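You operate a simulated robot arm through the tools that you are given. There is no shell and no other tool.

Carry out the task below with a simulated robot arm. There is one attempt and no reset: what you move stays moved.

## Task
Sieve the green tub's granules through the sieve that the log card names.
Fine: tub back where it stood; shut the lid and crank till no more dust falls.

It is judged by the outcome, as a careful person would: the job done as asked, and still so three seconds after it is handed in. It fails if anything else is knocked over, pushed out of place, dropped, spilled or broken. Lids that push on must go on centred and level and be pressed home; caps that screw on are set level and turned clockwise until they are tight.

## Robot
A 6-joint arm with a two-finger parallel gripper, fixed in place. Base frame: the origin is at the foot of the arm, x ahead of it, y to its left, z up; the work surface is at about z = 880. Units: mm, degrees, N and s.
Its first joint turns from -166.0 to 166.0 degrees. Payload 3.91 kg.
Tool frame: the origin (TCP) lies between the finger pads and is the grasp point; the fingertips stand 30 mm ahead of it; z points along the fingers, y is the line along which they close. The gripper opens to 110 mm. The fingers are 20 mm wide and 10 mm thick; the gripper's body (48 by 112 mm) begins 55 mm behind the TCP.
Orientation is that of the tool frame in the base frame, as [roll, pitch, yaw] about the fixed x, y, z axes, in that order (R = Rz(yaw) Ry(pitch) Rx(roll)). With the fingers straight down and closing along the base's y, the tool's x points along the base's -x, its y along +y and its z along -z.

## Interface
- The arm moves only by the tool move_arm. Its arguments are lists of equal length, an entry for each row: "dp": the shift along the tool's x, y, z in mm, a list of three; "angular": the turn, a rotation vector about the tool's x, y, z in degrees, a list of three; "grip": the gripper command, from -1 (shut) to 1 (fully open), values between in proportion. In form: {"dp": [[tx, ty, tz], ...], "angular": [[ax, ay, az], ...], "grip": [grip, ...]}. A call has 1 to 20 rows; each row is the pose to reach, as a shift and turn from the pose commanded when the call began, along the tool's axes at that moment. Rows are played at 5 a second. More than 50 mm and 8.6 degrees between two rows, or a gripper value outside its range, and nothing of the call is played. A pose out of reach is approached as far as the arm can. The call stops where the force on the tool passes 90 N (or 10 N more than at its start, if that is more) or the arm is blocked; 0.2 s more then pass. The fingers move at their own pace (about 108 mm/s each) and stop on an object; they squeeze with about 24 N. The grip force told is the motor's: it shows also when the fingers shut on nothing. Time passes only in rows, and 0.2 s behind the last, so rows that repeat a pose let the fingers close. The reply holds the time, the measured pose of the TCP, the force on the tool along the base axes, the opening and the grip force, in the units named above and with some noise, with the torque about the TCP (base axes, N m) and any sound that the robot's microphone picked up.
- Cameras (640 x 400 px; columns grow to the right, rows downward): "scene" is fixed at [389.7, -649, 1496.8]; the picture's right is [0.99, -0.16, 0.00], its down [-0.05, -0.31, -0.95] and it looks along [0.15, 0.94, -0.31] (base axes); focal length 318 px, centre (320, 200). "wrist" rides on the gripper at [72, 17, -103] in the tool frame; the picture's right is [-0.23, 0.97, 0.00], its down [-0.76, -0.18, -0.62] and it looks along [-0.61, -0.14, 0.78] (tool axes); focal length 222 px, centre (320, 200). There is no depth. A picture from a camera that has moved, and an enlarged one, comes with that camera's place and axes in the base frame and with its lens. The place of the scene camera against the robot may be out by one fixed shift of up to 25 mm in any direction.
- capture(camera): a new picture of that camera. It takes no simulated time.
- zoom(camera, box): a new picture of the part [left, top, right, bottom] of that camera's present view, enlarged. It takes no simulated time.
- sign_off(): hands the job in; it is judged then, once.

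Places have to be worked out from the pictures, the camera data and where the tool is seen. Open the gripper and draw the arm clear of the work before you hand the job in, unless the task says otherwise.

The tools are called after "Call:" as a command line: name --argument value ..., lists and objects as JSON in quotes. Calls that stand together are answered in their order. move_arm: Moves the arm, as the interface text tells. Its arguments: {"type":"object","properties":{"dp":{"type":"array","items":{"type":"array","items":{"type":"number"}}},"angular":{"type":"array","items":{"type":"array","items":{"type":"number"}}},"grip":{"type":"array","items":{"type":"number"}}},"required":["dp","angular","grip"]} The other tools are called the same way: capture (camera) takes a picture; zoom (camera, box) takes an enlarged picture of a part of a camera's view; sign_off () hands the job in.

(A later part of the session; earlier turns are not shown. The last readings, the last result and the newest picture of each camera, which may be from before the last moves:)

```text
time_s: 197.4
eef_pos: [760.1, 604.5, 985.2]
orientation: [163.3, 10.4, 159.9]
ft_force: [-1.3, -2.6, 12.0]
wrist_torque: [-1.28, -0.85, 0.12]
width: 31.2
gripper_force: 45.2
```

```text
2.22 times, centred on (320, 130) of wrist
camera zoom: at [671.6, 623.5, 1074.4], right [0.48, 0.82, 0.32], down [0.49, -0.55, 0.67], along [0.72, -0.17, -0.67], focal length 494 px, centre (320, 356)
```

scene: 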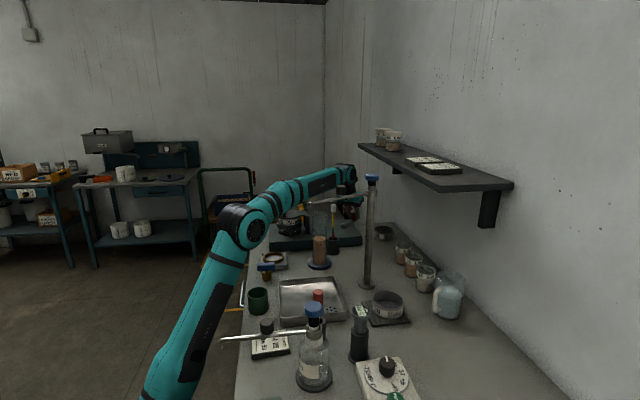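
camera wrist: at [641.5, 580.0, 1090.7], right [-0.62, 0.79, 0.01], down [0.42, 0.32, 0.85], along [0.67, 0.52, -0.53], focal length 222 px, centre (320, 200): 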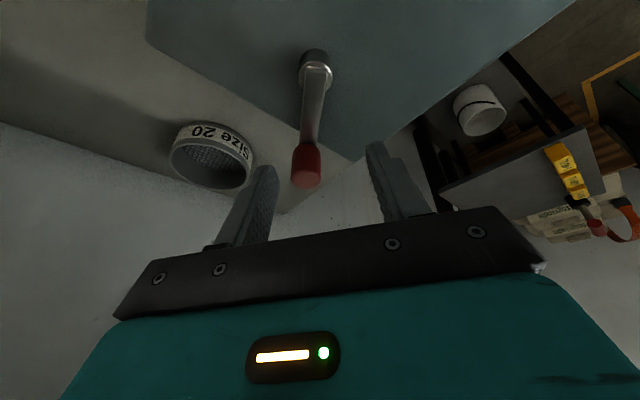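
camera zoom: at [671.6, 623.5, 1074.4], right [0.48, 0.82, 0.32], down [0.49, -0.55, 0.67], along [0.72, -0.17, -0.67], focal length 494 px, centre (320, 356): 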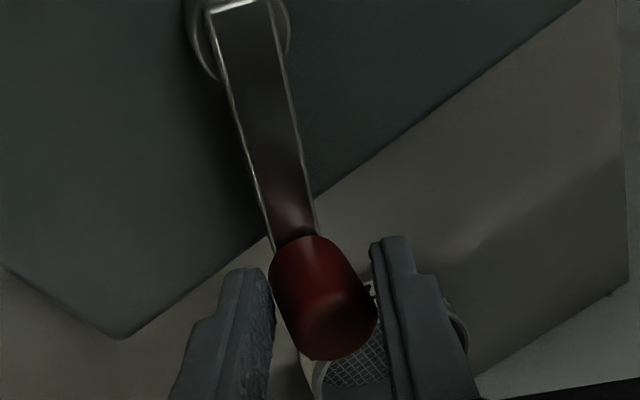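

Roughly 3.5 turns' worth of travel so far. I release the crank, rise, and go to inspect the dish from the front.

Call:
move_arm --dp '[[0, 0, 0], [0, 0, 0], [-4, 6.2, -20.8], [-12.6, 19.8, -65.9], [8.7, 10.6, -90], [30, 1.3, -114.2], [51.3, -8, -138.3], [72.6, -17.2, -162.5], [93.9, -26.4, -186.6], [115.2, -35.7, -210.8], [136.5, -44.9, -234.9], [136.5, -44.9, -234.9]]' --angular '[[0, 0, 0], [0, 0, 0], [0, 0, 0], [0, 0, 0], [1.6, 2.4, -6.9], [3.2, 4.8, -13.7], [4.7, 7.2, -20.6], [6.3, 9.7, -27.5], [7.9, 12.1, -34.4], [9.5, 14.5, -41.2], [11.05, 16.9, -48.1], [11.05, 16.9, -48.1]]' --grip '[-0.2, 0.1, 0.1, 0.1, 0.1, 0.1, 0.1, 0.1, 0.1, 0.1, 0.1, 0.1]'

Call:
capture --camera "scene"

```text
time_s: 200.0
eef_pos: [560.0, 560.8, 1170.8]
orientation: [-180.0, 0.0, -149.9]
ft_force: [0.1, -0.4, 0.1]
wrist_torque: [0.03, 0.01, 0.02]
width: 60.4
gripper_force: 0.1
```

```text
taken
```

scene: 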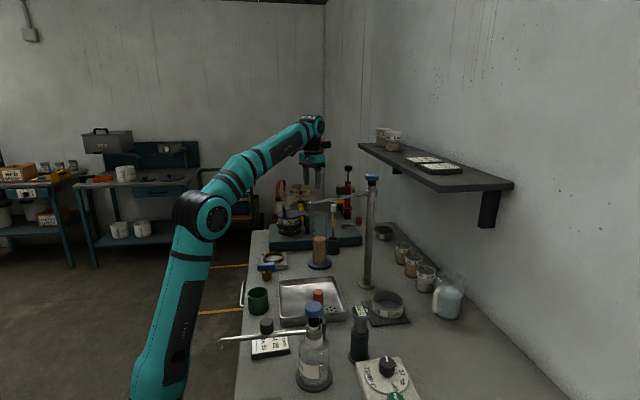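

Call:
move_arm --dp '[[19.1, -0.6, 5.1], [38.3, -1.2, 10.2], [57.4, -1.9, 15.3], [76.5, -2.5, 20.4], [95.6, -3.1, 25.5], [114.8, -3.8, 30.6], [133.9, -4.4, 35.7], [153, -5, 40.8], [153, -5, 40.8]]' --angular '[[0, 0, -7.5], [0, 0, -15], [0, 0, -22.5], [0, 0, -30], [0, 0, -37.5], [0, 0, -45], [0, 0, -52.5], [0, 0, -60], [0, 0, -60]]' --grip '[0.1, 0.1, 0.1, 0.1, 0.1, 0.1, 0.1, 0.1, 0.1]'

Call:
move_arm --dp '[[-2, 0, 16], [-4, 0, 32], [-7, 0, 48], [-10, 0, 64], [-13, 0, 80], [-16, 0, 96], [-20, 0, 112], [-20, 0, 125], [-20, 0, 125]]' --angular '[[0, -7, 0], [0, -14, 0], [0, -21, 0], [0, -28, 0], [0, -35, 0], [0, -42, 0], [0, -49, 0], [0, -55, 0], [0, -55, 0]]' --grip '[0.1, 0.1, 0.1, 0.1, 0.1, 0.1, 0.1, 0.1, 0.1]'

Call:
capture --camera "wrist"

Call:
zoom --camera "wrist" --box '[250, 90, 410, 190]'

```text
time_s: 202.0
eef_pos: [430.3, 480.1, 1128.0]
orientation: [180.0, -0.1, -89.9]
ft_force: [0.4, 0.3, -0.1]
wrist_torque: [-0.03, 0.02, 0.0]
width: 60.5
gripper_force: 0.2
```

```text
time_s: 204.0
eef_pos: [431.4, 497.4, 1002.0]
orientation: [-179.9, 55.0, -89.8]
ft_force: [-0.2, 0.9, 0.4]
wrist_torque: [-0.02, 0.04, 0.01]
width: 60.5
gripper_force: 0.1
```

```text
taken
camera wrist: at [414.1, 372.0, 1002.8], right [-0.97, 0.13, 0.19], down [0.18, -0.07, 0.98], along [0.14, 0.99, 0.05], focal length 222 px, centre (320, 200)
```

wrist: 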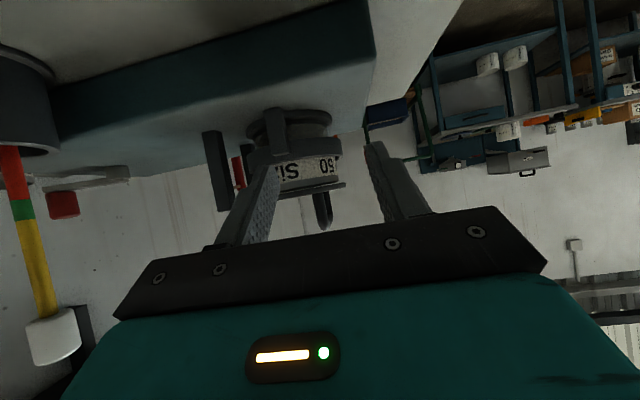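

```text
4.00 times, centred on (330, 140) of wrist
camera zoom: at [414.1, 372.0, 1002.8], right [-0.97, 0.13, 0.19], down [0.18, -0.07, 0.98], along [0.14, 0.99, 0.05], focal length 888 px, centre (280, 440)
```

zoom: 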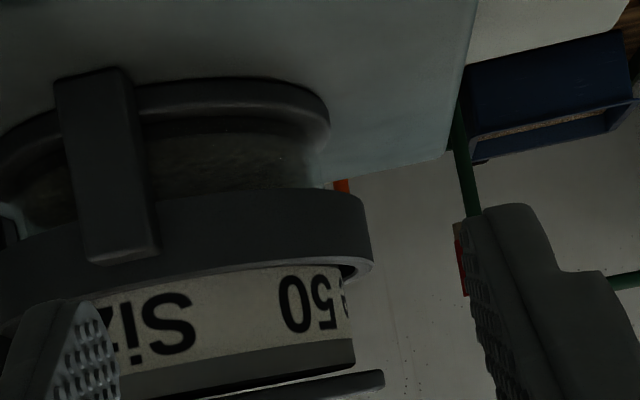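

Call:
zoom --camera "wrist" --box '[250, 105, 340, 150]'

Call:
zoom --camera "wrist" --box '[244, 140, 364, 215]'

```text
7.11 times, centred on (295, 128) of wrist
camera zoom: at [414.1, 372.0, 1002.8], right [-0.97, 0.13, 0.19], down [0.18, -0.07, 0.98], along [0.14, 0.99, 0.05], focal length 1580 px, centre (498, 716)
```

zoom: 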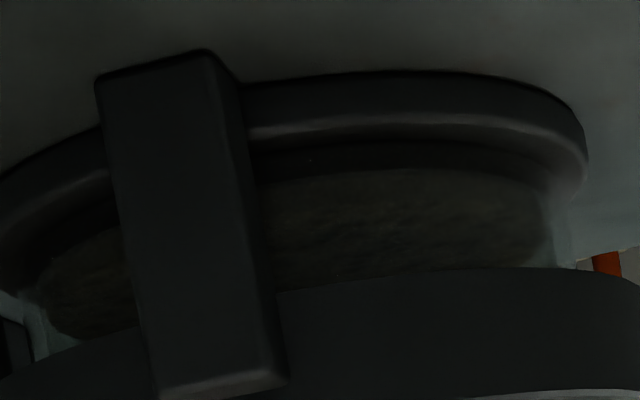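

```text
5.33 times, centred on (304, 178) of wrist
camera zoom: at [414.1, 372.0, 1002.8], right [-0.97, 0.13, 0.19], down [0.18, -0.07, 0.98], along [0.14, 0.99, 0.05], focal length 1185 px, centre (405, 320)
```

zoom: 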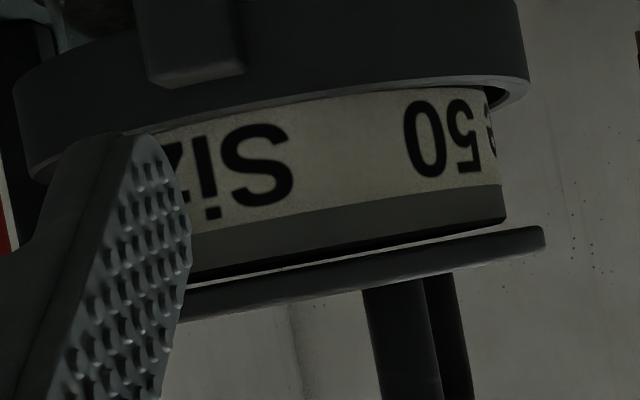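

The dish already holds a thick layer of dust, and the lid lies parallel on its stop, so sieving is working. To be sure nothing more falls I'll crank a good deal more; I go back to the knob the way I came.

Call:
move_arm --dp '[[-15, 0, -14], [-27, 0.2, -25], [-39, 0.4, -36], [-51, 0.6, -47], [-63, 0.8, -58], [-75, 1, -69], [-85, 1, -78], [-93.5, 1, -86.2], [-93.5, 1, -86.2]]' --angular '[[0, 7, 0], [0, 14, 0], [0, 21, 0], [0, 28, 0], [0, 35, 0], [0, 42, 0], [0, 49, 0], [0, 55, 0], [0, 55, 0]]' --grip '[0.1, 0.1, 0.1, 0.1, 0.1, 0.1, 0.1, 0.1, 0.1]'

Call:
move_arm --dp '[[-10, -16.2, -5.2], [-20, -32.5, -10.5], [-30, -48.7, -15.7], [-40, -65, -21], [-50, -81.2, -26.2], [-60, -97.5, -31.5], [-70, -113.7, -36.7], [-80, -130, -42], [-80, -130, -42]]' --angular '[[0, 0, 7.5], [0, 0, 15], [0, 0, 22.5], [0, 0, 30], [0, 0, 37.5], [0, 0, 45], [0, 0, 52.5], [0, 0, 60], [0, 0, 60]]' --grip '[0.1, 0.1, 0.1, 0.1, 0.1, 0.1, 0.1, 0.1, 0.1]'

```text
time_s: 206.0
eef_pos: [431.0, 482.7, 1130.6]
orientation: [180.0, -0.2, -90.0]
ft_force: [0.2, -0.1, 0.3]
wrist_torque: [0.0, 0.01, 0.02]
width: 60.3
gripper_force: 0.1
```

```text
time_s: 208.0
eef_pos: [562.1, 562.6, 1171.2]
orientation: [-179.9, 0.1, -150.0]
ft_force: [-0.1, 0.0, -0.5]
wrist_torque: [0.03, -0.04, -0.02]
width: 60.5
gripper_force: 0.1
```

Call:
move_arm --dp '[[-27.5, -9, 10], [-55.1, -18, 24], [-82.6, -27, 40], [-110.2, -35.9, 58], [-137.7, -44.9, 78], [-165.3, -53.9, 98], [-192.8, -62.9, 115.2], [-192.8, -62.9, 115.2]]' --angular '[[-1.6, -2.4, 6.9], [-3.2, -4.8, 13.7], [-4.7, -7.2, 20.6], [-6.3, -9.7, 27.5], [-7.9, -12.1, 34.4], [-9.5, -14.5, 41.2], [-11.05, -16.9, 48.1], [-11.05, -16.9, 48.1]]' --grip '[0.1, 0.1, 0.1, 0.1, 0.1, 0.1, 0.1, 0.1]'

Call:
zoom --camera "wrist" --box '[200, 40, 440, 220]'

```text
time_s: 209.8
eef_pos: [758.8, 607.2, 1056.7]
orientation: [163.3, 10.4, 160.0]
ft_force: [-0.1, -0.3, 0.6]
wrist_torque: [-0.03, 0.01, -0.03]
width: 60.7
gripper_force: 0.1
```

```text
2.22 times, centred on (320, 130) of wrist
camera zoom: at [668.7, 624.6, 1145.6], right [0.48, 0.82, 0.32], down [0.49, -0.55, 0.67], along [0.72, -0.17, -0.67], focal length 494 px, centre (320, 356)
```

zoom: 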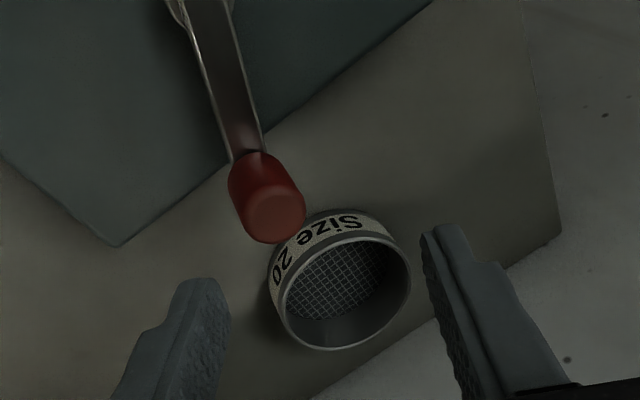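

Call:
move_arm --dp '[[2.6, -5.5, 16.5], [5.1, -11, 33], [7.7, -16.4, 49.5], [10.2, -21.9, 66], [10.2, -21.9, 66]]' --angular '[[0, 0, 0], [0, 0, 0], [0, 0, 0], [0, 0, 0], [0, 0, 0]]' --grip '[0.1, 0.1, 0.1, 0.1, 0.1]'

Call:
zoom --camera "wrist" --box '[200, 40, 440, 220]'

```text
time_s: 211.0
eef_pos: [758.9, 602.3, 987.8]
orientation: [163.4, 10.4, 160.0]
ft_force: [-1.2, -0.9, -0.2]
wrist_torque: [0.01, 0.0, -0.04]
width: 60.6
gripper_force: 0.1
```

```text
2.22 times, centred on (320, 130) of wrist
camera zoom: at [669.8, 621.5, 1076.4], right [0.48, 0.82, 0.32], down [0.49, -0.55, 0.67], along [0.73, -0.17, -0.67], focal length 494 px, centre (320, 356)
```

zoom: 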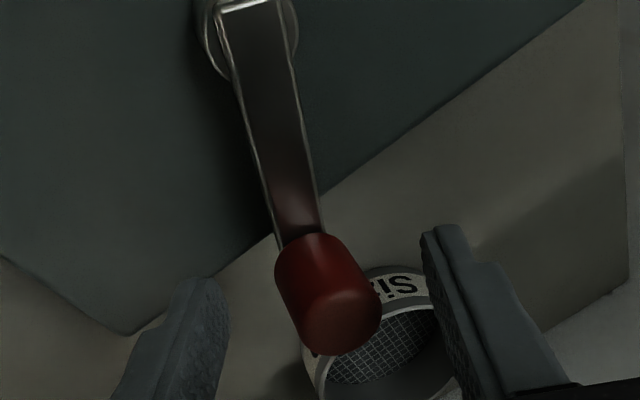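

The knob is between the fingers; I close and continue with several full cycles.

Call:
move_arm --dp '[[0, 1.5, 0], [0, 1.5, 0], [0, 1.5, 0], [0, 1.5, 0], [0, 1.5, 0]]' --angular '[[0, 0, 0], [0, 0, 0], [0, 0, 0], [0, 0, 0], [0, 0, 0]]' --grip '[-0.2, -0.4, -0.6, -1, -1]'

Call:
move_arm --dp '[[0.52, 8.15, 2.39], [2.21, 16.21, 4.52], [5.01, 24.05, 6.35], [8.88, 31.47, 7.85], [13.75, 38.36, 8.99], [18, 43.09, 9.59], [13.75, 38.36, 8.99], [8.88, 31.47, 7.85], [5.01, 24.05, 6.35], [2.21, 16.21, 4.52], [0.52, 8.15, 2.39], [0, 0, 0], [0.64, -8.09, -2.59], [2.43, -15.93, -5.34], [5.35, -23.39, -8.2], [9.33, -30.34, -11.1], [14.3, -36.62, -14.01], [20.15, -42.1, -16.84], [26.77, -46.7, -19.55], [34.04, -50.31, -22.1]]' --angular '[[0, 0, -8], [0, 0, -16], [0, 0, -24], [0, 0, -32], [0, 0, -40], [0, 0, -46], [0, 0, -40], [0, 0, -32], [0, 0, -24], [0, 0, -16], [0, 0, -8], [0, 0, 0], [0, 0, 8], [0, 0, 16], [0, 0, 24], [0, 0, 32], [0, 0, 40], [0, 0, 48], [0, 0, 56], [0, 0, 64]]' --grip '[-1, -1, -1, -1, -1, -1, -1, -1, -1, -1, -1, -1, -1, -1, -1, -1, -1, -1, -1, -1]'

Call:
zoom --camera "wrist" --box '[200, 40, 440, 220]'

```text
time_s: 212.2
eef_pos: [760.1, 604.3, 987.2]
orientation: [163.4, 10.5, 160.1]
ft_force: [0.0, -1.7, -0.2]
wrist_torque: [-0.95, 0.27, 0.03]
width: 30.5
gripper_force: 45.0
```

```text
time_s: 216.4
eef_pos: [708.6, 563.2, 987.7]
orientation: [163.3, -10.0, 98.8]
ft_force: [-2.5, 1.9, 13.2]
wrist_torque: [-1.01, 0.51, 0.18]
width: 31.2
gripper_force: 45.1
```

```text
2.22 times, centred on (320, 130) of wrist
camera zoom: at [686.6, 613.6, 1102.1], right [0.96, -0.13, 0.24], down [-0.22, -0.89, 0.41], along [0.16, -0.44, -0.88], focal length 494 px, centre (320, 356)
```

zoom: 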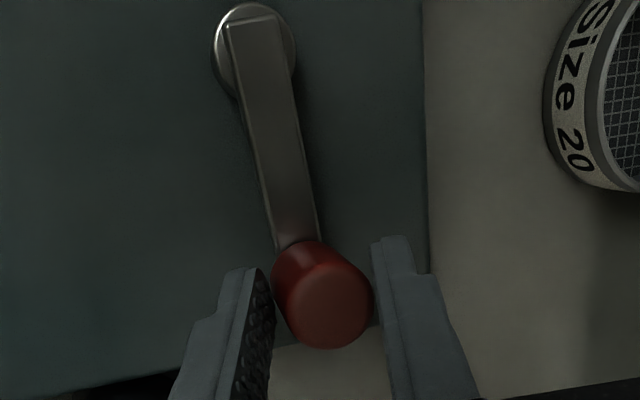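

The crank follows well. I go on with four more sweeps (two full cycles).

Call:
move_arm --dp '[[0.06, 8.12, 2.55], [1.29, 16.09, 5.26], [3.66, 23.75, 8.09], [7.13, 30.97, 11], [11.62, 37.58, 13.9], [17.04, 43.48, 16.76], [23.32, 48.53, 19.51], [30.3, 52.65, 22.1], [37.85, 55.76, 24.49], [45.83, 57.78, 26.62], [54.1, 58.7, 28.45], [62.48, 58.48, 29.95], [70.81, 57.12, 31.09], [76.92, 55.37, 31.69], [70.81, 57.12, 31.09], [62.48, 58.48, 29.95], [54.1, 58.7, 28.45], [45.83, 57.78, 26.62], [37.85, 55.76, 24.49], [30.3, 52.65, 22.1]]' --angular '[[0, 0, -8], [0, 0, -16], [0, 0, -24], [0, 0, -32], [0, 0, -40], [0, 0, -48], [0, 0, -56], [0, 0, -64], [0, 0, -72], [0, 0, -80], [0, 0, -88], [0, 0, -96], [0, 0, -104], [0, 0, -110], [0, 0, -104], [0, 0, -96], [0, 0, -88], [0, 0, -80], [0, 0, -72], [0, 0, -64]]' --grip '[-1, -1, -1, -1, -1, -1, -1, -1, -1, -1, -1, -1, -1, -1, -1, -1, -1, -1, -1, -1]'

Call:
move_arm --dp '[[0.52, 8.15, 2.39], [2.21, 16.21, 4.52], [5.01, 24.05, 6.35], [8.88, 31.47, 7.85], [13.75, 38.36, 8.99], [18, 43.09, 9.59], [13.75, 38.36, 8.99], [8.88, 31.47, 7.85], [5.01, 24.05, 6.35], [2.21, 16.21, 4.52], [0.52, 8.15, 2.39], [0, 0, 0], [0.64, -8.09, -2.59], [2.43, -15.93, -5.34], [5.35, -23.39, -8.2], [9.33, -30.34, -11.1], [14.3, -36.62, -14.01], [20.15, -42.1, -16.84], [26.77, -46.7, -19.55], [34.04, -50.31, -22.1]]' --angular '[[0, 0, -8], [0, 0, -16], [0, 0, -24], [0, 0, -32], [0, 0, -40], [0, 0, -46], [0, 0, -40], [0, 0, -32], [0, 0, -24], [0, 0, -16], [0, 0, -8], [0, 0, 0], [0, 0, 8], [0, 0, 16], [0, 0, 24], [0, 0, 32], [0, 0, 40], [0, 0, 48], [0, 0, 56], [0, 0, 64]]' --grip '[-1, -1, -1, -1, -1, -1, -1, -1, -1, -1, -1, -1, -1, -1, -1, -1, -1, -1, -1, -1]'

Call:
move_arm --dp '[[0.06, 8.12, 2.55], [1.29, 16.09, 5.26], [3.66, 23.75, 8.09], [7.13, 30.97, 11], [11.62, 37.58, 13.9], [17.04, 43.48, 16.76], [23.32, 48.53, 19.51], [30.3, 52.65, 22.1], [37.85, 55.76, 24.49], [45.83, 57.78, 26.62], [54.1, 58.7, 28.45], [62.48, 58.48, 29.95], [70.81, 57.12, 31.09], [76.92, 55.37, 31.69], [70.81, 57.12, 31.09], [62.48, 58.48, 29.95], [54.1, 58.7, 28.45], [45.83, 57.78, 26.62], [37.85, 55.76, 24.49], [30.3, 52.65, 22.1]]' --angular '[[0, 0, -8], [0, 0, -16], [0, 0, -24], [0, 0, -32], [0, 0, -40], [0, 0, -48], [0, 0, -56], [0, 0, -64], [0, 0, -72], [0, 0, -80], [0, 0, -88], [0, 0, -96], [0, 0, -104], [0, 0, -110], [0, 0, -104], [0, 0, -96], [0, 0, -88], [0, 0, -80], [0, 0, -72], [0, 0, -64]]' --grip '[-1, -1, -1, -1, -1, -1, -1, -1, -1, -1, -1, -1, -1, -1, -1, -1, -1, -1, -1, -1]'

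Call:
move_arm --dp '[[0.52, 8.15, 2.39], [2.21, 16.21, 4.52], [5.01, 24.05, 6.35], [8.88, 31.47, 7.85], [13.75, 38.36, 8.99], [18, 43.09, 9.59], [13.75, 38.36, 8.99], [8.88, 31.47, 7.85], [5.01, 24.05, 6.35], [2.21, 16.21, 4.52], [0.52, 8.15, 2.39], [0, 0, 0], [0.64, -8.09, -2.59], [2.43, -15.93, -5.34], [5.35, -23.39, -8.2], [9.33, -30.34, -11.1], [14.3, -36.62, -14.01], [20.15, -42.1, -16.84], [26.77, -46.7, -19.55], [34.04, -50.31, -22.1]]' --angular '[[0, 0, -8], [0, 0, -16], [0, 0, -24], [0, 0, -32], [0, 0, -40], [0, 0, -46], [0, 0, -40], [0, 0, -32], [0, 0, -24], [0, 0, -16], [0, 0, -8], [0, 0, 0], [0, 0, 8], [0, 0, 16], [0, 0, 24], [0, 0, 32], [0, 0, 40], [0, 0, 48], [0, 0, 56], [0, 0, 64]]' --grip '[-1, -1, -1, -1, -1, -1, -1, -1, -1, -1, -1, -1, -1, -1, -1, -1, -1, -1, -1, -1]'

Call:
zoom --camera "wrist" --box '[200, 40, 440, 220]'

Call:
zoom --camera "scene" --box '[276, 222, 312, 244]'

```text
time_s: 220.6
eef_pos: [760.9, 602.6, 988.8]
orientation: [163.2, 10.4, 159.8]
ft_force: [-12.6, 2.7, 12.3]
wrist_torque: [-1.08, -0.65, 0.27]
width: 30.6
gripper_force: 45.6
```

```text
time_s: 224.8
eef_pos: [710.1, 563.3, 989.2]
orientation: [163.1, -10.1, 98.9]
ft_force: [-2.4, 6.2, 22.2]
wrist_torque: [-0.82, 0.47, 0.17]
width: 31.1
gripper_force: 44.9
```

```text
time_s: 229.0
eef_pos: [760.8, 602.4, 987.4]
orientation: [163.2, 10.4, 160.0]
ft_force: [-15.7, 3.7, 11.2]
wrist_torque: [-1.08, -0.54, 0.25]
width: 30.4
gripper_force: 44.6
```

```text
time_s: 233.2
eef_pos: [709.9, 560.2, 988.5]
orientation: [163.2, -10.1, 98.9]
ft_force: [0.8, -11.6, 23.7]
wrist_torque: [-1.24, 0.35, 0.02]
width: 31.0
gripper_force: 44.5
```

```text
2.22 times, centred on (320, 130) of wrist
camera zoom: at [687.9, 612.1, 1102.6], right [0.96, -0.13, 0.24], down [-0.22, -0.89, 0.4], along [0.16, -0.44, -0.88], focal length 494 px, centre (320, 356)
```

zoom: 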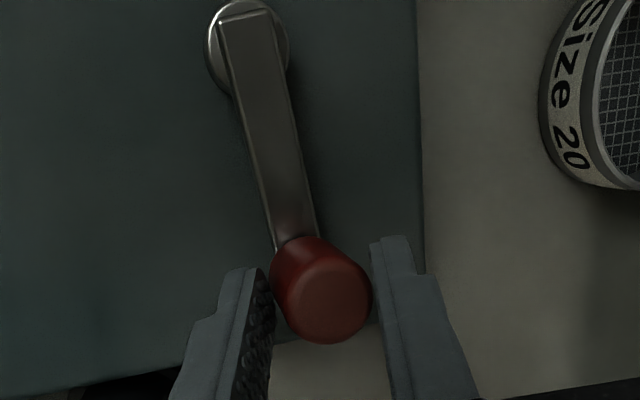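

```text
16.00 times, centred on (294, 233) of scene
camera zoom: at [389.7, -649.0, 1496.8], right [0.99, -0.16, 0.0], down [-0.05, -0.31, -0.95], along [0.15, 0.94, -0.31], focal length 5090 px, centre (736, -328)
```

zoom: 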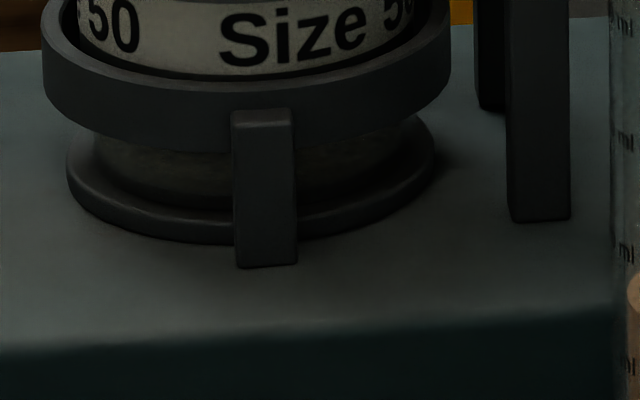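

The dish picture is unchanged since 184 s, suggesting no more dust falls. I probe gently once at the 0° end to confirm it is a stop too (and not that full turns are meant).

Call:
move_arm --dp '[[1.1, -8.12, -2.33], [2.69, -14.11, -3.9]]' --angular '[[0, 0, 8], [0, 0, 14]]' --grip '[-1, -1]'

Call:
zoom --camera "wrist" --box '[200, 40, 440, 220]'

```text
time_s: 233.9
eef_pos: [703.2, 562.0, 989.0]
orientation: [165.3, -14.2, 85.2]
ft_force: [68.5, -1.0, 6.4]
wrist_torque: [-0.93, -0.32, -0.43]
width: 30.4
gripper_force: 45.3
stopped in row 2: the force on the tool passed its limit at 94 N (the readings are from after the stop); the commanded pose is now the measured one
```

```text
2.22 times, centred on (320, 130) of wrist
camera zoom: at [696.4, 608.3, 1106.5], right [0.92, -0.36, 0.18], down [-0.4, -0.84, 0.36], along [0.03, -0.4, -0.92], focal length 494 px, centre (320, 356)
```

zoom: 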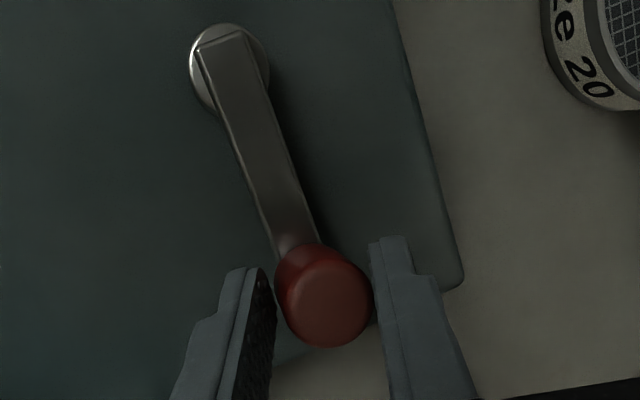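

Both ends are stops; the crank has now made about 17 full strokes. I release, lift, and go back to inspect the dish again for comparison.

Call:
move_arm --dp '[[0.3, 3.8, 1.1], [0.3, 3.8, 1.1], [0.3, 3.8, 1.1], [6, 9.5, -20], [17.5, 21, -64.5], [18.3, 13.9, -73.5], [19.2, 6.8, -82.6], [20, -0.2, -91.6], [20.8, -7.3, -100.7], [21.7, -14.4, -109.7], [22.5, -21.5, -118.7], [23.4, -28.6, -127.8], [24.2, -35.6, -136.8]]' --angular '[[0, 0, 0], [0, 0, 0], [0, 0, 0], [0, 0, 0], [0, 0, 0], [1.5, 0.5, -7.8], [3, 1, -15.6], [4.5, 1.5, -23.4], [6, 2, -31.2], [7.4, 2.5, -39.1], [8.9, 3, -46.9], [10.4, 3.5, -54.7], [11.9, 4, -62.5]]' --grip '[-1, -0.3, 0.1, 0.1, 0.1, 0.1, 0.1, 0.1, 0.1, 0.1, 0.1, 0.1, 0.1]'

```text
time_s: 236.7
eef_pos: [629.1, 563.3, 1115.0]
orientation: [168.6, -2.8, 147.8]
ft_force: [0.3, 0.7, 0.6]
wrist_torque: [-0.02, 0.0, 0.0]
width: 60.4
gripper_force: 0.0
```

Call:
move_arm --dp '[[7.8, -10.7, -12], [15.6, -21.4, -20], [23.4, -32.1, -28], [31.2, -42.8, -32], [39, -53.4, -36], [46.8, -64.1, -38], [54.6, -74.8, -40], [62.4, -85.5, -42], [70.1, -96.2, -43], [77.9, -106.9, -43.6], [85.7, -117.6, -43.6], [93.5, -128.3, -43.6], [101.3, -138.9, -43.6], [109.1, -149.6, -43.6], [116.9, -160.3, -43.6], [124.7, -171, -43.6], [124.7, -171, -43.6]]' --angular '[[0.6, 0.7, -7.6], [1.2, 1.3, -15.3], [1.8, 2, -22.9], [2.4, 2.6, -30.5], [3, 3.3, -38.1], [3.6, 3.9, -45.8], [4.2, 4.6, -53.4], [4.9, 5.3, -61], [5.5, 5.9, -68.6], [6.1, 6.6, -76.3], [6.7, 7.2, -83.9], [7.3, 7.9, -91.5], [7.9, 8.5, -99.1], [8.5, 9.2, -106.8], [9.1, 9.8, -114.4], [9.7, 10.5, -122], [9.7, 10.5, -122]]' --grip '[0.1, 0.1, 0.1, 0.1, 0.1, 0.1, 0.1, 0.1, 0.1, 0.1, 0.1, 0.1, 0.1, 0.1, 0.1, 0.1, 0.1]'

Call:
move_arm --dp '[[-2, 0, 16], [-4, 0, 32], [-7, 0, 48], [-10, 0, 64], [-13, 0, 80], [-16, 0, 96], [-20, 0, 112], [-20, 0, 125], [-20, 0, 125]]' --angular '[[0, -7, 0], [0, -14, 0], [0, -21, 0], [0, -28, 0], [0, -35, 0], [0, -42, 0], [0, -49, 0], [0, -55, 0], [0, -55, 0]]' --grip '[0.1, 0.1, 0.1, 0.1, 0.1, 0.1, 0.1, 0.1, 0.1]'

Call:
zoom --camera "wrist" --box '[250, 105, 340, 150]'

Call:
zoom --camera "wrist" --box '[250, 90, 410, 190]'

```text
time_s: 240.3
eef_pos: [429.7, 480.7, 1129.5]
orientation: [-179.9, 0.0, -90.0]
ft_force: [0.9, -0.6, -0.1]
wrist_torque: [0.02, -0.02, -0.02]
width: 60.5
gripper_force: 0.1
```

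```text
time_s: 242.3
eef_pos: [429.2, 502.0, 1003.7]
orientation: [-179.9, 55.0, -89.9]
ft_force: [0.4, -0.3, 0.8]
wrist_torque: [0.02, -0.01, -0.01]
width: 60.4
gripper_force: 0.0
```

```text
7.11 times, centred on (295, 128) of wrist
camera zoom: at [411.4, 375.7, 1003.3], right [-0.97, 0.13, 0.19], down [0.18, -0.08, 0.98], along [0.14, 0.99, 0.05], focal length 1580 px, centre (498, 716)
```

zoom: 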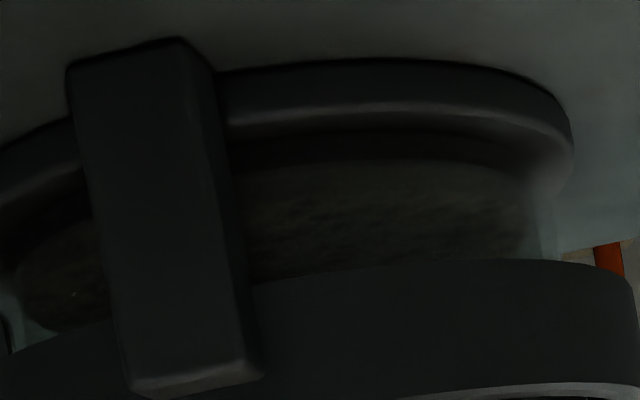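

```text
4.00 times, centred on (330, 140) of wrist
camera zoom: at [411.4, 375.7, 1003.3], right [-0.97, 0.13, 0.19], down [0.18, -0.08, 0.98], along [0.14, 0.99, 0.05], focal length 888 px, centre (280, 440)
```

zoom: 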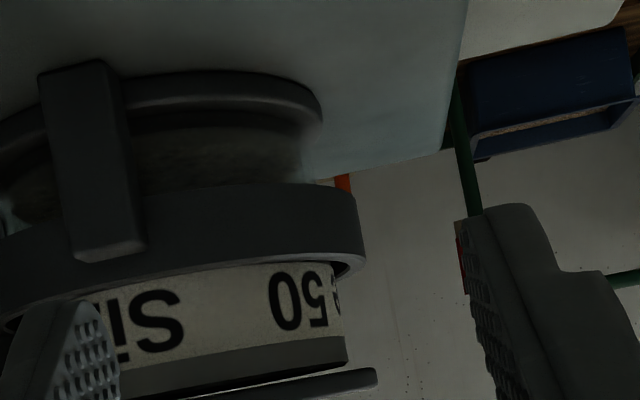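

The dish looks the same as at the previous inspection. For margin I'll do another set of strokes, so I return to the knob (now near its 0° stop).

Call:
move_arm --dp '[[-15, 0, -14], [-27, 0.2, -25], [-39, 0.4, -36], [-51, 0.6, -47], [-63, 0.8, -58], [-75, 1, -69], [-85, 1, -78], [-93.5, 1, -86.2], [-93.5, 1, -86.2]]' --angular '[[0, 7, 0], [0, 14, 0], [0, 21, 0], [0, 28, 0], [0, 35, 0], [0, 42, 0], [0, 49, 0], [0, 55, 0], [0, 55, 0]]' --grip '[0.1, 0.1, 0.1, 0.1, 0.1, 0.1, 0.1, 0.1, 0.1]'

Call:
move_arm --dp '[[-10, -16.2, -5.2], [-20, -32.5, -10.5], [-30, -48.7, -15.7], [-40, -65, -21], [-50, -81.2, -26.2], [-60, -97.5, -31.5], [-70, -113.7, -36.7], [-80, -130, -42], [-80, -130, -42]]' --angular '[[0, 0, 7.5], [0, 0, 15], [0, 0, 22.5], [0, 0, 30], [0, 0, 37.5], [0, 0, 45], [0, 0, 52.5], [0, 0, 60], [0, 0, 60]]' --grip '[0.1, 0.1, 0.1, 0.1, 0.1, 0.1, 0.1, 0.1, 0.1]'

Call:
move_arm --dp '[[-9.1, -5.2, 0], [-18.3, -10.5, 0], [-27.4, -15.7, 0], [-36.5, -21, 0], [-45.7, -26.2, 0], [-54.8, -31.5, 4], [-64, -36.7, 12], [-73.1, -41.9, 24], [-82.2, -47.2, 38], [-91.4, -52.4, 53], [-100.5, -57.7, 68], [-109.6, -62.9, 83], [-118.8, -68.2, 98], [-127.9, -73.4, 113], [-127.9, -73.4, 113]]' --angular '[[-1.5, -0.7, 8], [-3, -1.4, 15.9], [-4.5, -2.1, 23.9], [-6, -2.7, 31.8], [-7.5, -3.4, 39.8], [-9, -4.1, 47.7], [-10.5, -4.8, 55.7], [-11.9, -5.5, 63.7], [-13.4, -6.2, 71.6], [-14.9, -6.9, 79.6], [-16.4, -7.5, 87.5], [-17.9, -8.2, 95.5], [-19.4, -8.9, 103.4], [-20.9, -9.6, 111.4], [-20.9, -9.6, 111.4]]' --grip '[0.1, 0.1, 0.1, 0.1, 0.1, 0.1, 0.1, 0.1, 0.1, 0.1, 0.1, 0.1, 0.1, 0.1, 0.1]'

Call:
zoom --camera "wrist" --box '[200, 40, 440, 220]'

```text
time_s: 244.3
eef_pos: [427.4, 483.9, 1130.1]
orientation: [-179.8, -0.1, -90.0]
ft_force: [-0.3, 0.1, 0.1]
wrist_torque: [-0.01, 0.03, -0.02]
width: 60.5
gripper_force: 0.0
```

```text
time_s: 246.3
eef_pos: [556.5, 562.9, 1172.1]
orientation: [179.9, 0.0, -150.1]
ft_force: [0.3, 0.7, -0.7]
wrist_torque: [-0.01, 0.02, 0.01]
width: 60.3
gripper_force: 0.1
```

```text
time_s: 249.5
eef_pos: [705.9, 564.2, 1060.1]
orientation: [163.2, -10.0, 98.6]
ft_force: [-0.7, 0.2, -0.3]
wrist_torque: [0.0, 0.0, -0.02]
width: 60.7
gripper_force: 0.0
```

```text
2.22 times, centred on (320, 130) of wrist
camera zoom: at [684.4, 614.7, 1174.3], right [0.96, -0.13, 0.24], down [-0.22, -0.89, 0.4], along [0.16, -0.44, -0.88], focal length 494 px, centre (320, 356)
```

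zoom: 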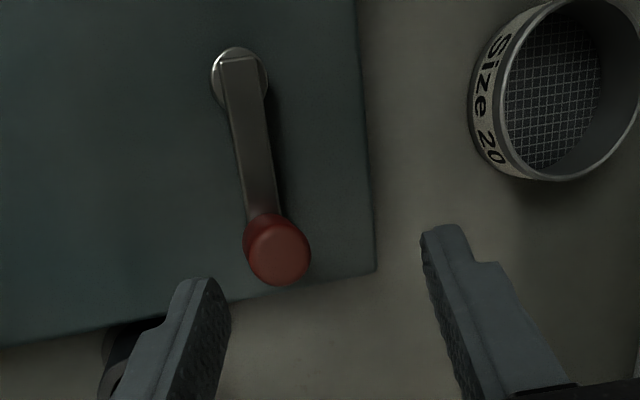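

Call:
move_arm --dp '[[-4, -6, 16.8], [-8, -12, 33.6], [-12, -18, 50.5], [-15.9, -23.8, 67.3], [-15.9, -23.8, 67.3]]' --angular '[[0, 0, 0], [0, 0, 0], [0, 0, 0], [0, 0, 0], [0, 0, 0]]' --grip '[0.1, 0.1, 0.1, 0.1, 0.1]'

Call:
zoom --camera "wrist" --box '[200, 40, 440, 220]'

```text
time_s: 250.7
eef_pos: [703.2, 560.5, 988.4]
orientation: [163.2, -10.1, 98.6]
ft_force: [0.2, -0.2, -1.1]
wrist_torque: [0.01, 0.0, -0.02]
width: 60.5
gripper_force: 0.0
```

```text
2.22 times, centred on (320, 130) of wrist
camera zoom: at [682.4, 611.8, 1102.1], right [0.96, -0.13, 0.24], down [-0.22, -0.89, 0.4], along [0.16, -0.44, -0.88], focal length 494 px, centre (320, 356)
```

zoom: 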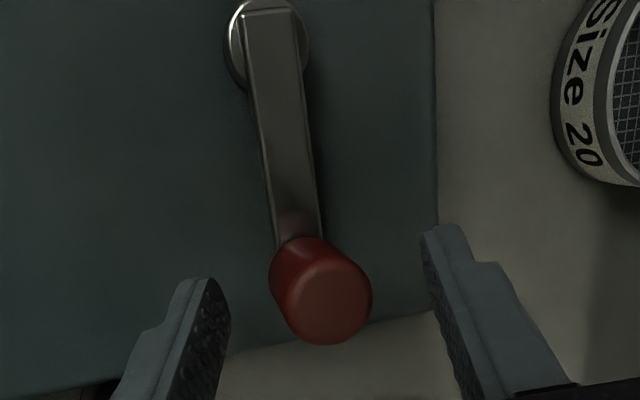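

Centred over the knob. I close and run further full strokes.

Call:
move_arm --dp '[[0, 0, 0], [0, 0, 0], [0, 0, 0], [0, 0, 0], [0, 0, 0]]' --angular '[[0, 0, 0], [0, 0, 0], [0, 0, 0], [0, 0, 0], [0, 0, 0]]' --grip '[-0.2, -0.4, -0.6, -1, -1]'

Call:
move_arm --dp '[[1.5, 14.4, 4.8], [2.7, 22.4, 7.5], [5.1, 30.1, 10.3], [8.5, 37.3, 13.2], [13, 43.9, 16.1], [18.4, 49.8, 19], [24.7, 54.8, 21.7], [31.7, 59, 24.3], [39.3, 62.1, 26.7], [47.2, 64.1, 28.8], [55.5, 65, 30.7], [63.9, 64.8, 32.2], [72.2, 63.4, 33.3], [78.3, 61.7, 33.9], [72.2, 63.4, 33.3], [63.9, 64.8, 32.2], [55.5, 65, 30.7], [47.2, 64.1, 28.8], [39.3, 62.1, 26.7], [31.7, 59, 24.3]]' --angular '[[0, 0, -8], [0, 0, -16], [0, 0, -24], [0, 0, -32], [0, 0, -40], [0, 0, -48], [0, 0, -56], [0, 0, -64], [0, 0, -72], [0, 0, -80], [0, 0, -88], [0, 0, -96], [0, 0, -104], [0, 0, -110], [0, 0, -104], [0, 0, -96], [0, 0, -88], [0, 0, -80], [0, 0, -72], [0, 0, -64]]' --grip '[-1, -1, -1, -1, -1, -1, -1, -1, -1, -1, -1, -1, -1, -1, -1, -1, -1, -1, -1, -1]'

Call:
move_arm --dp '[[0.52, 8.15, 2.39], [2.21, 16.21, 4.52], [5.01, 24.05, 6.35], [8.88, 31.47, 7.85], [13.75, 38.36, 8.99], [18, 43.09, 9.59], [13.75, 38.36, 8.99], [8.88, 31.47, 7.85], [5.01, 24.05, 6.35], [2.21, 16.21, 4.52], [0.52, 8.15, 2.39], [0, 0, 0], [0.64, -8.09, -2.59], [2.43, -15.93, -5.34], [5.35, -23.39, -8.2], [9.33, -30.34, -11.1], [14.3, -36.62, -14.01], [20.15, -42.1, -16.84], [26.77, -46.7, -19.55], [34.04, -50.31, -22.1]]' --angular '[[0, 0, -8], [0, 0, -16], [0, 0, -24], [0, 0, -32], [0, 0, -40], [0, 0, -46], [0, 0, -40], [0, 0, -32], [0, 0, -24], [0, 0, -16], [0, 0, -8], [0, 0, 0], [0, 0, 8], [0, 0, 16], [0, 0, 24], [0, 0, 32], [0, 0, 40], [0, 0, 48], [0, 0, 56], [0, 0, 64]]' --grip '[-1, -1, -1, -1, -1, -1, -1, -1, -1, -1, -1, -1, -1, -1, -1, -1, -1, -1, -1, -1]'

Call:
zoom --camera "wrist" --box '[200, 40, 440, 220]'

```text
time_s: 251.9
eef_pos: [704.7, 560.7, 987.4]
orientation: [163.2, -10.0, 98.7]
ft_force: [-0.2, -0.4, 0.2]
wrist_torque: [-0.15, 0.93, 0.05]
width: 31.1
gripper_force: 45.1
```

```text
time_s: 256.1
eef_pos: [760.6, 600.4, 987.4]
orientation: [163.3, 10.4, 159.7]
ft_force: [-21.7, 6.5, 3.5]
wrist_torque: [-0.94, -0.1, 0.26]
width: 30.6
gripper_force: 45.0
```

```text
time_s: 260.3
eef_pos: [708.4, 563.8, 987.3]
orientation: [163.2, -10.3, 98.6]
ft_force: [-1.7, -13.9, 18.7]
wrist_torque: [-1.18, 0.48, 0.05]
width: 30.9
gripper_force: 45.5
```

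```text
2.22 times, centred on (320, 130) of wrist
camera zoom: at [686.2, 614.3, 1102.6], right [0.96, -0.13, 0.24], down [-0.22, -0.89, 0.4], along [0.16, -0.44, -0.88], focal length 494 px, centre (320, 356)
```

zoom: 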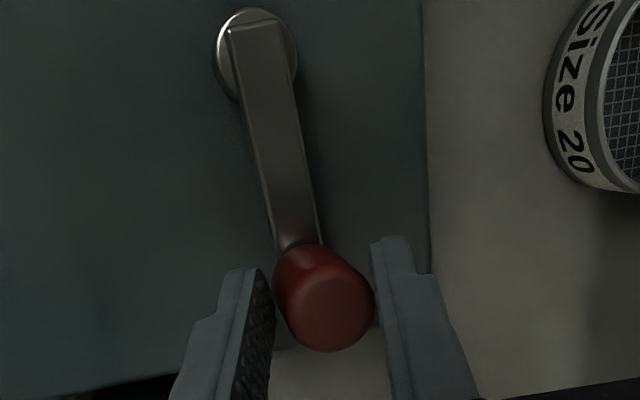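

Going well. Two more full cycles.

Call:
move_arm --dp '[[0.06, 8.12, 2.55], [1.29, 16.09, 5.26], [3.66, 23.75, 8.09], [7.13, 30.97, 11], [11.62, 37.58, 13.9], [17.04, 43.48, 16.76], [23.32, 48.53, 19.51], [30.3, 52.65, 22.1], [37.85, 55.76, 24.49], [45.83, 57.78, 26.62], [54.1, 58.7, 28.45], [62.48, 58.48, 29.95], [70.81, 57.12, 31.09], [76.92, 55.37, 31.69], [70.81, 57.12, 31.09], [62.48, 58.48, 29.95], [54.1, 58.7, 28.45], [45.83, 57.78, 26.62], [37.85, 55.76, 24.49], [30.3, 52.65, 22.1]]' --angular '[[0, 0, -8], [0, 0, -16], [0, 0, -24], [0, 0, -32], [0, 0, -40], [0, 0, -48], [0, 0, -56], [0, 0, -64], [0, 0, -72], [0, 0, -80], [0, 0, -88], [0, 0, -96], [0, 0, -104], [0, 0, -110], [0, 0, -104], [0, 0, -96], [0, 0, -88], [0, 0, -80], [0, 0, -72], [0, 0, -64]]' --grip '[-1, -1, -1, -1, -1, -1, -1, -1, -1, -1, -1, -1, -1, -1, -1, -1, -1, -1, -1, -1]'

Call:
move_arm --dp '[[0.52, 8.15, 2.39], [2.21, 16.21, 4.52], [5.01, 24.05, 6.35], [8.88, 31.47, 7.85], [13.75, 38.36, 8.99], [18, 43.09, 9.59], [13.75, 38.36, 8.99], [8.88, 31.47, 7.85], [5.01, 24.05, 6.35], [2.21, 16.21, 4.52], [0.52, 8.15, 2.39], [0, 0, 0], [0.64, -8.09, -2.59], [2.43, -15.93, -5.34], [5.35, -23.39, -8.2], [9.33, -30.34, -11.1], [14.3, -36.62, -14.01], [20.15, -42.1, -16.84], [26.77, -46.7, -19.55], [34.04, -50.31, -22.1]]' --angular '[[0, 0, -8], [0, 0, -16], [0, 0, -24], [0, 0, -32], [0, 0, -40], [0, 0, -46], [0, 0, -40], [0, 0, -32], [0, 0, -24], [0, 0, -16], [0, 0, -8], [0, 0, 0], [0, 0, 8], [0, 0, 16], [0, 0, 24], [0, 0, 32], [0, 0, 40], [0, 0, 48], [0, 0, 56], [0, 0, 64]]' --grip '[-1, -1, -1, -1, -1, -1, -1, -1, -1, -1, -1, -1, -1, -1, -1, -1, -1, -1, -1, -1]'

Call:
move_arm --dp '[[0.06, 8.12, 2.55], [1.29, 16.09, 5.26], [3.66, 23.75, 8.09], [7.13, 30.97, 11], [11.62, 37.58, 13.9], [17.04, 43.48, 16.76], [23.32, 48.53, 19.51], [30.3, 52.65, 22.1], [37.85, 55.76, 24.49], [45.83, 57.78, 26.62], [54.1, 58.7, 28.45], [62.48, 58.48, 29.95], [70.81, 57.12, 31.09], [76.92, 55.37, 31.69], [70.81, 57.12, 31.09], [62.48, 58.48, 29.95], [54.1, 58.7, 28.45], [45.83, 57.78, 26.62], [37.85, 55.76, 24.49], [30.3, 52.65, 22.1]]' --angular '[[0, 0, -8], [0, 0, -16], [0, 0, -24], [0, 0, -32], [0, 0, -40], [0, 0, -48], [0, 0, -56], [0, 0, -64], [0, 0, -72], [0, 0, -80], [0, 0, -88], [0, 0, -96], [0, 0, -104], [0, 0, -110], [0, 0, -104], [0, 0, -96], [0, 0, -88], [0, 0, -80], [0, 0, -72], [0, 0, -64]]' --grip '[-1, -1, -1, -1, -1, -1, -1, -1, -1, -1, -1, -1, -1, -1, -1, -1, -1, -1, -1, -1]'

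Call:
move_arm --dp '[[0.52, 8.15, 2.39], [2.21, 16.21, 4.52], [5.01, 24.05, 6.35], [8.88, 31.47, 7.85], [13.75, 38.36, 8.99], [18, 43.09, 9.59], [13.75, 38.36, 8.99], [8.88, 31.47, 7.85], [5.01, 24.05, 6.35], [2.21, 16.21, 4.52], [0.52, 8.15, 2.39], [0, 0, 0], [0.64, -8.09, -2.59], [2.43, -15.93, -5.34], [5.35, -23.39, -8.2], [9.33, -30.34, -11.1], [14.3, -36.62, -14.01], [20.15, -42.1, -16.84], [26.77, -46.7, -19.55], [34.04, -50.31, -22.1]]' --angular '[[0, 0, -8], [0, 0, -16], [0, 0, -24], [0, 0, -32], [0, 0, -40], [0, 0, -46], [0, 0, -40], [0, 0, -32], [0, 0, -24], [0, 0, -16], [0, 0, -8], [0, 0, 0], [0, 0, 8], [0, 0, 16], [0, 0, 24], [0, 0, 32], [0, 0, 40], [0, 0, 48], [0, 0, 56], [0, 0, 64]]' --grip '[-1, -1, -1, -1, -1, -1, -1, -1, -1, -1, -1, -1, -1, -1, -1, -1, -1, -1, -1, -1]'

Call:
zoom --camera "scene" --box '[266, 180, 394, 260]'

Call:
zoom --camera "scene" --box '[276, 222, 312, 244]'

```text
time_s: 264.5
eef_pos: [760.2, 602.2, 987.4]
orientation: [163.2, 10.3, 159.7]
ft_force: [-21.5, 7.0, 0.9]
wrist_torque: [-0.9, -0.03, 0.27]
width: 30.6
gripper_force: 45.1
```

```text
time_s: 268.7
eef_pos: [708.8, 562.3, 985.9]
orientation: [163.2, -10.1, 98.5]
ft_force: [-2.5, 10.6, 19.1]
wrist_torque: [-0.69, 0.54, 0.23]
width: 31.8
gripper_force: 45.1
```

```text
time_s: 272.9
eef_pos: [758.6, 605.2, 987.6]
orientation: [163.3, 10.2, 159.7]
ft_force: [-23.5, 7.4, 2.6]
wrist_torque: [-0.88, 0.09, 0.25]
width: 31.0
gripper_force: 45.2
```

```text
time_s: 277.1
eef_pos: [710.2, 562.7, 988.6]
orientation: [163.1, -10.2, 98.5]
ft_force: [2.2, -16.3, 18.4]
wrist_torque: [-1.41, 0.41, -0.12]
width: 31.1
gripper_force: 44.6
```

```text
5.00 times, centred on (330, 220) of scene
camera zoom: at [389.7, -649.0, 1496.8], right [0.99, -0.16, 0.0], down [-0.05, -0.31, -0.95], along [0.15, 0.94, -0.31], focal length 1591 px, centre (270, 100)
```

zoom: 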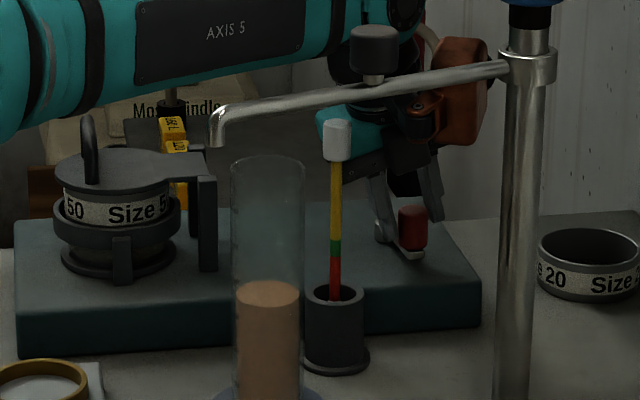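

```text
16.00 times, centred on (294, 233) of scene
camera zoom: at [389.7, -649.0, 1496.8], right [0.99, -0.16, 0.0], down [-0.05, -0.31, -0.95], along [0.15, 0.94, -0.31], focal length 5090 px, centre (736, -328)
```

zoom: 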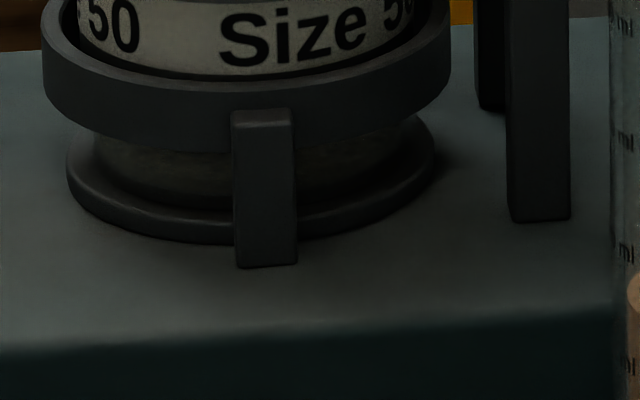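

No change in the dish after 25 or so strokes in all; no more dust is falling. I release the knob, lift clear and withdraw.

Call:
move_arm --dp '[[0, 0, 0], [0, 0, 0], [4, 6.5, -21], [12.3, 19.9, -66], [15.3, 11.3, -77], [18.2, 2.8, -88], [21.2, -5.8, -99], [24.1, -14.4, -110], [27.1, -23, -121], [30, -31.5, -132], [33, -40.1, -143], [36, -48.7, -154]]' --angular '[[0, 0, 0], [0, 0, 0], [0, 0, 0], [0, 0, 0], [1.5, 0.7, -8], [3, 1.4, -15.9], [4.5, 2.1, -23.9], [6, 2.7, -31.8], [7.5, 3.4, -39.8], [9, 4.1, -47.7], [10.5, 4.8, -55.7], [11.9, 5.5, -63.7]]' --grip '[-0.3, 0.1, 0.1, 0.1, 0.1, 0.1, 0.1, 0.1, 0.1, 0.1, 0.1, 0.1]'

Call:
capture --camera "wrist"

```text
time_s: 279.7
eef_pos: [617.2, 561.6, 1124.9]
orientation: [170.5, 0.2, 162.2]
ft_force: [0.5, 0.4, 0.6]
wrist_torque: [0.02, 0.05, 0.02]
width: 60.6
gripper_force: 0.0
```

```text
taken
camera wrist: at [547.8, 584.0, 1228.5], right [0.51, 0.84, 0.16], down [0.64, -0.5, 0.59], along [0.58, -0.19, -0.79], focal length 222 px, centre (320, 200)
```

wrist: 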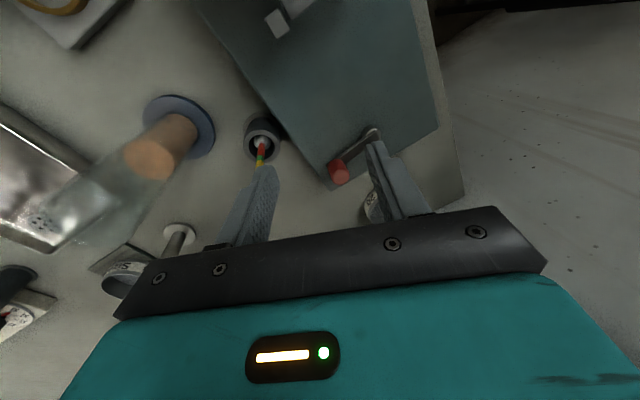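

Call:
move_arm --dp '[[-0.1, 5, -29.6], [-0.2, 9.9, -59.2], [17.8, -11.9, -76.2], [35.8, -33.7, -93.2], [53.8, -55.5, -110.2], [71.8, -77.3, -127.3], [89.9, -99.1, -144.3], [107.9, -120.9, -161.3], [125.9, -142.7, -178.3], [143.9, -164.5, -195.3], [143.9, -164.5, -195.3]]' --angular '[[0, 0, 0], [0, 0, 0], [1.2, 0, 0], [2.4, 0, 0], [3.6, 0, 0], [4.8, 0, 0], [6, 0, 0], [7.2, 0, 0], [8.4, 0, 0], [9.5, 0, 0], [9.5, 0, 0]]' --grip '[0.3, 0.5, 0.8, 1, 1, 1, 1, 1, 1, 1, 1]'

Call:
capture --camera "scene"

Call:
zoom --camera "scene" --box '[230, 190, 390, 290]'

Call:
zoom --camera "scene" --box '[220, 250, 460, 400]'

Call:
capture --camera "wrist"

```text
time_s: 282.1
eef_pos: [419.2, 422.0, 1289.5]
orientation: [179.9, 0.2, 162.1]
ft_force: [-0.1, 1.0, 0.2]
wrist_torque: [0.0, 0.01, -0.03]
width: 110.3
gripper_force: 0.1
```

```text
taken
```

scene: 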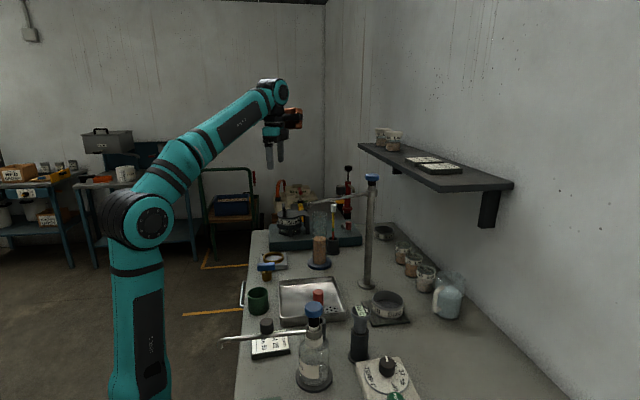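

```text
4.00 times, centred on (310, 240) of scene
camera zoom: at [389.7, -649.0, 1496.8], right [0.99, -0.16, 0.0], down [-0.05, -0.31, -0.95], along [0.15, 0.94, -0.31], focal length 1272 px, centre (360, 40)
```

zoom: 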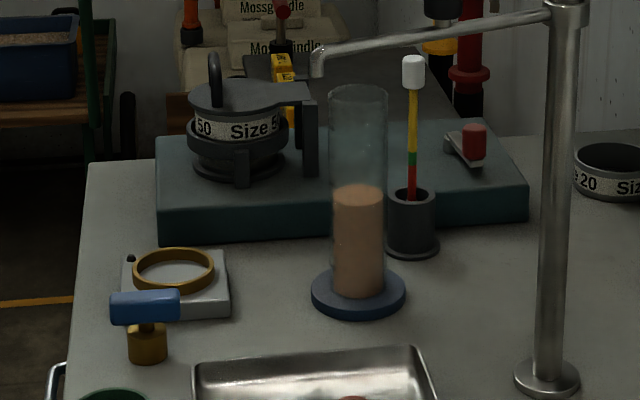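

```text
2.67 times, centred on (340, 325) of scene
camera zoom: at [389.7, -649.0, 1496.8], right [0.99, -0.16, 0.0], down [-0.05, -0.31, -0.95], along [0.15, 0.94, -0.31], focal length 848 px, centre (267, -133)
```

zoom: 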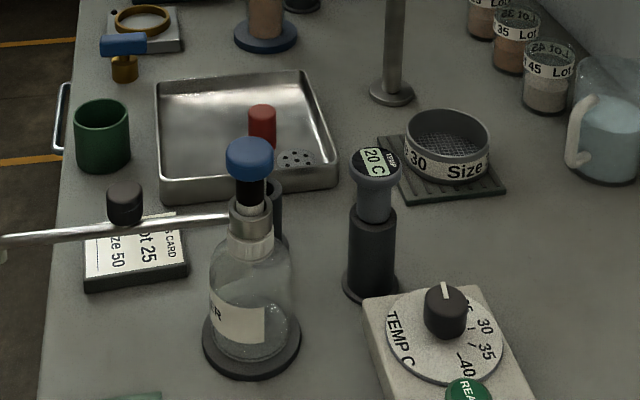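

```text
taken
camera wrist: at [355.1, 460.9, 1392.0], right [0.52, 0.86, 0.0], down [0.67, -0.4, 0.63], along [0.54, -0.32, -0.78], focal length 222 px, centre (320, 200)
```

wrist: 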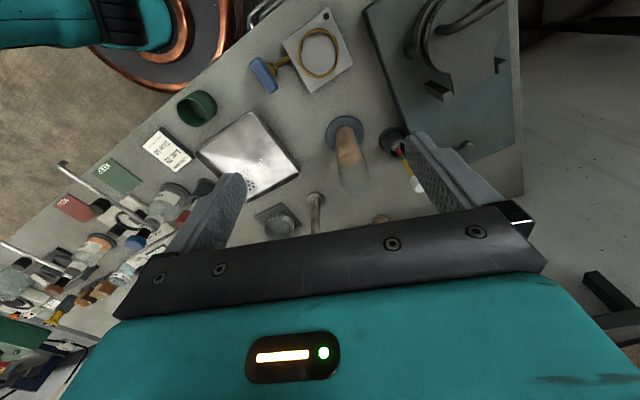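

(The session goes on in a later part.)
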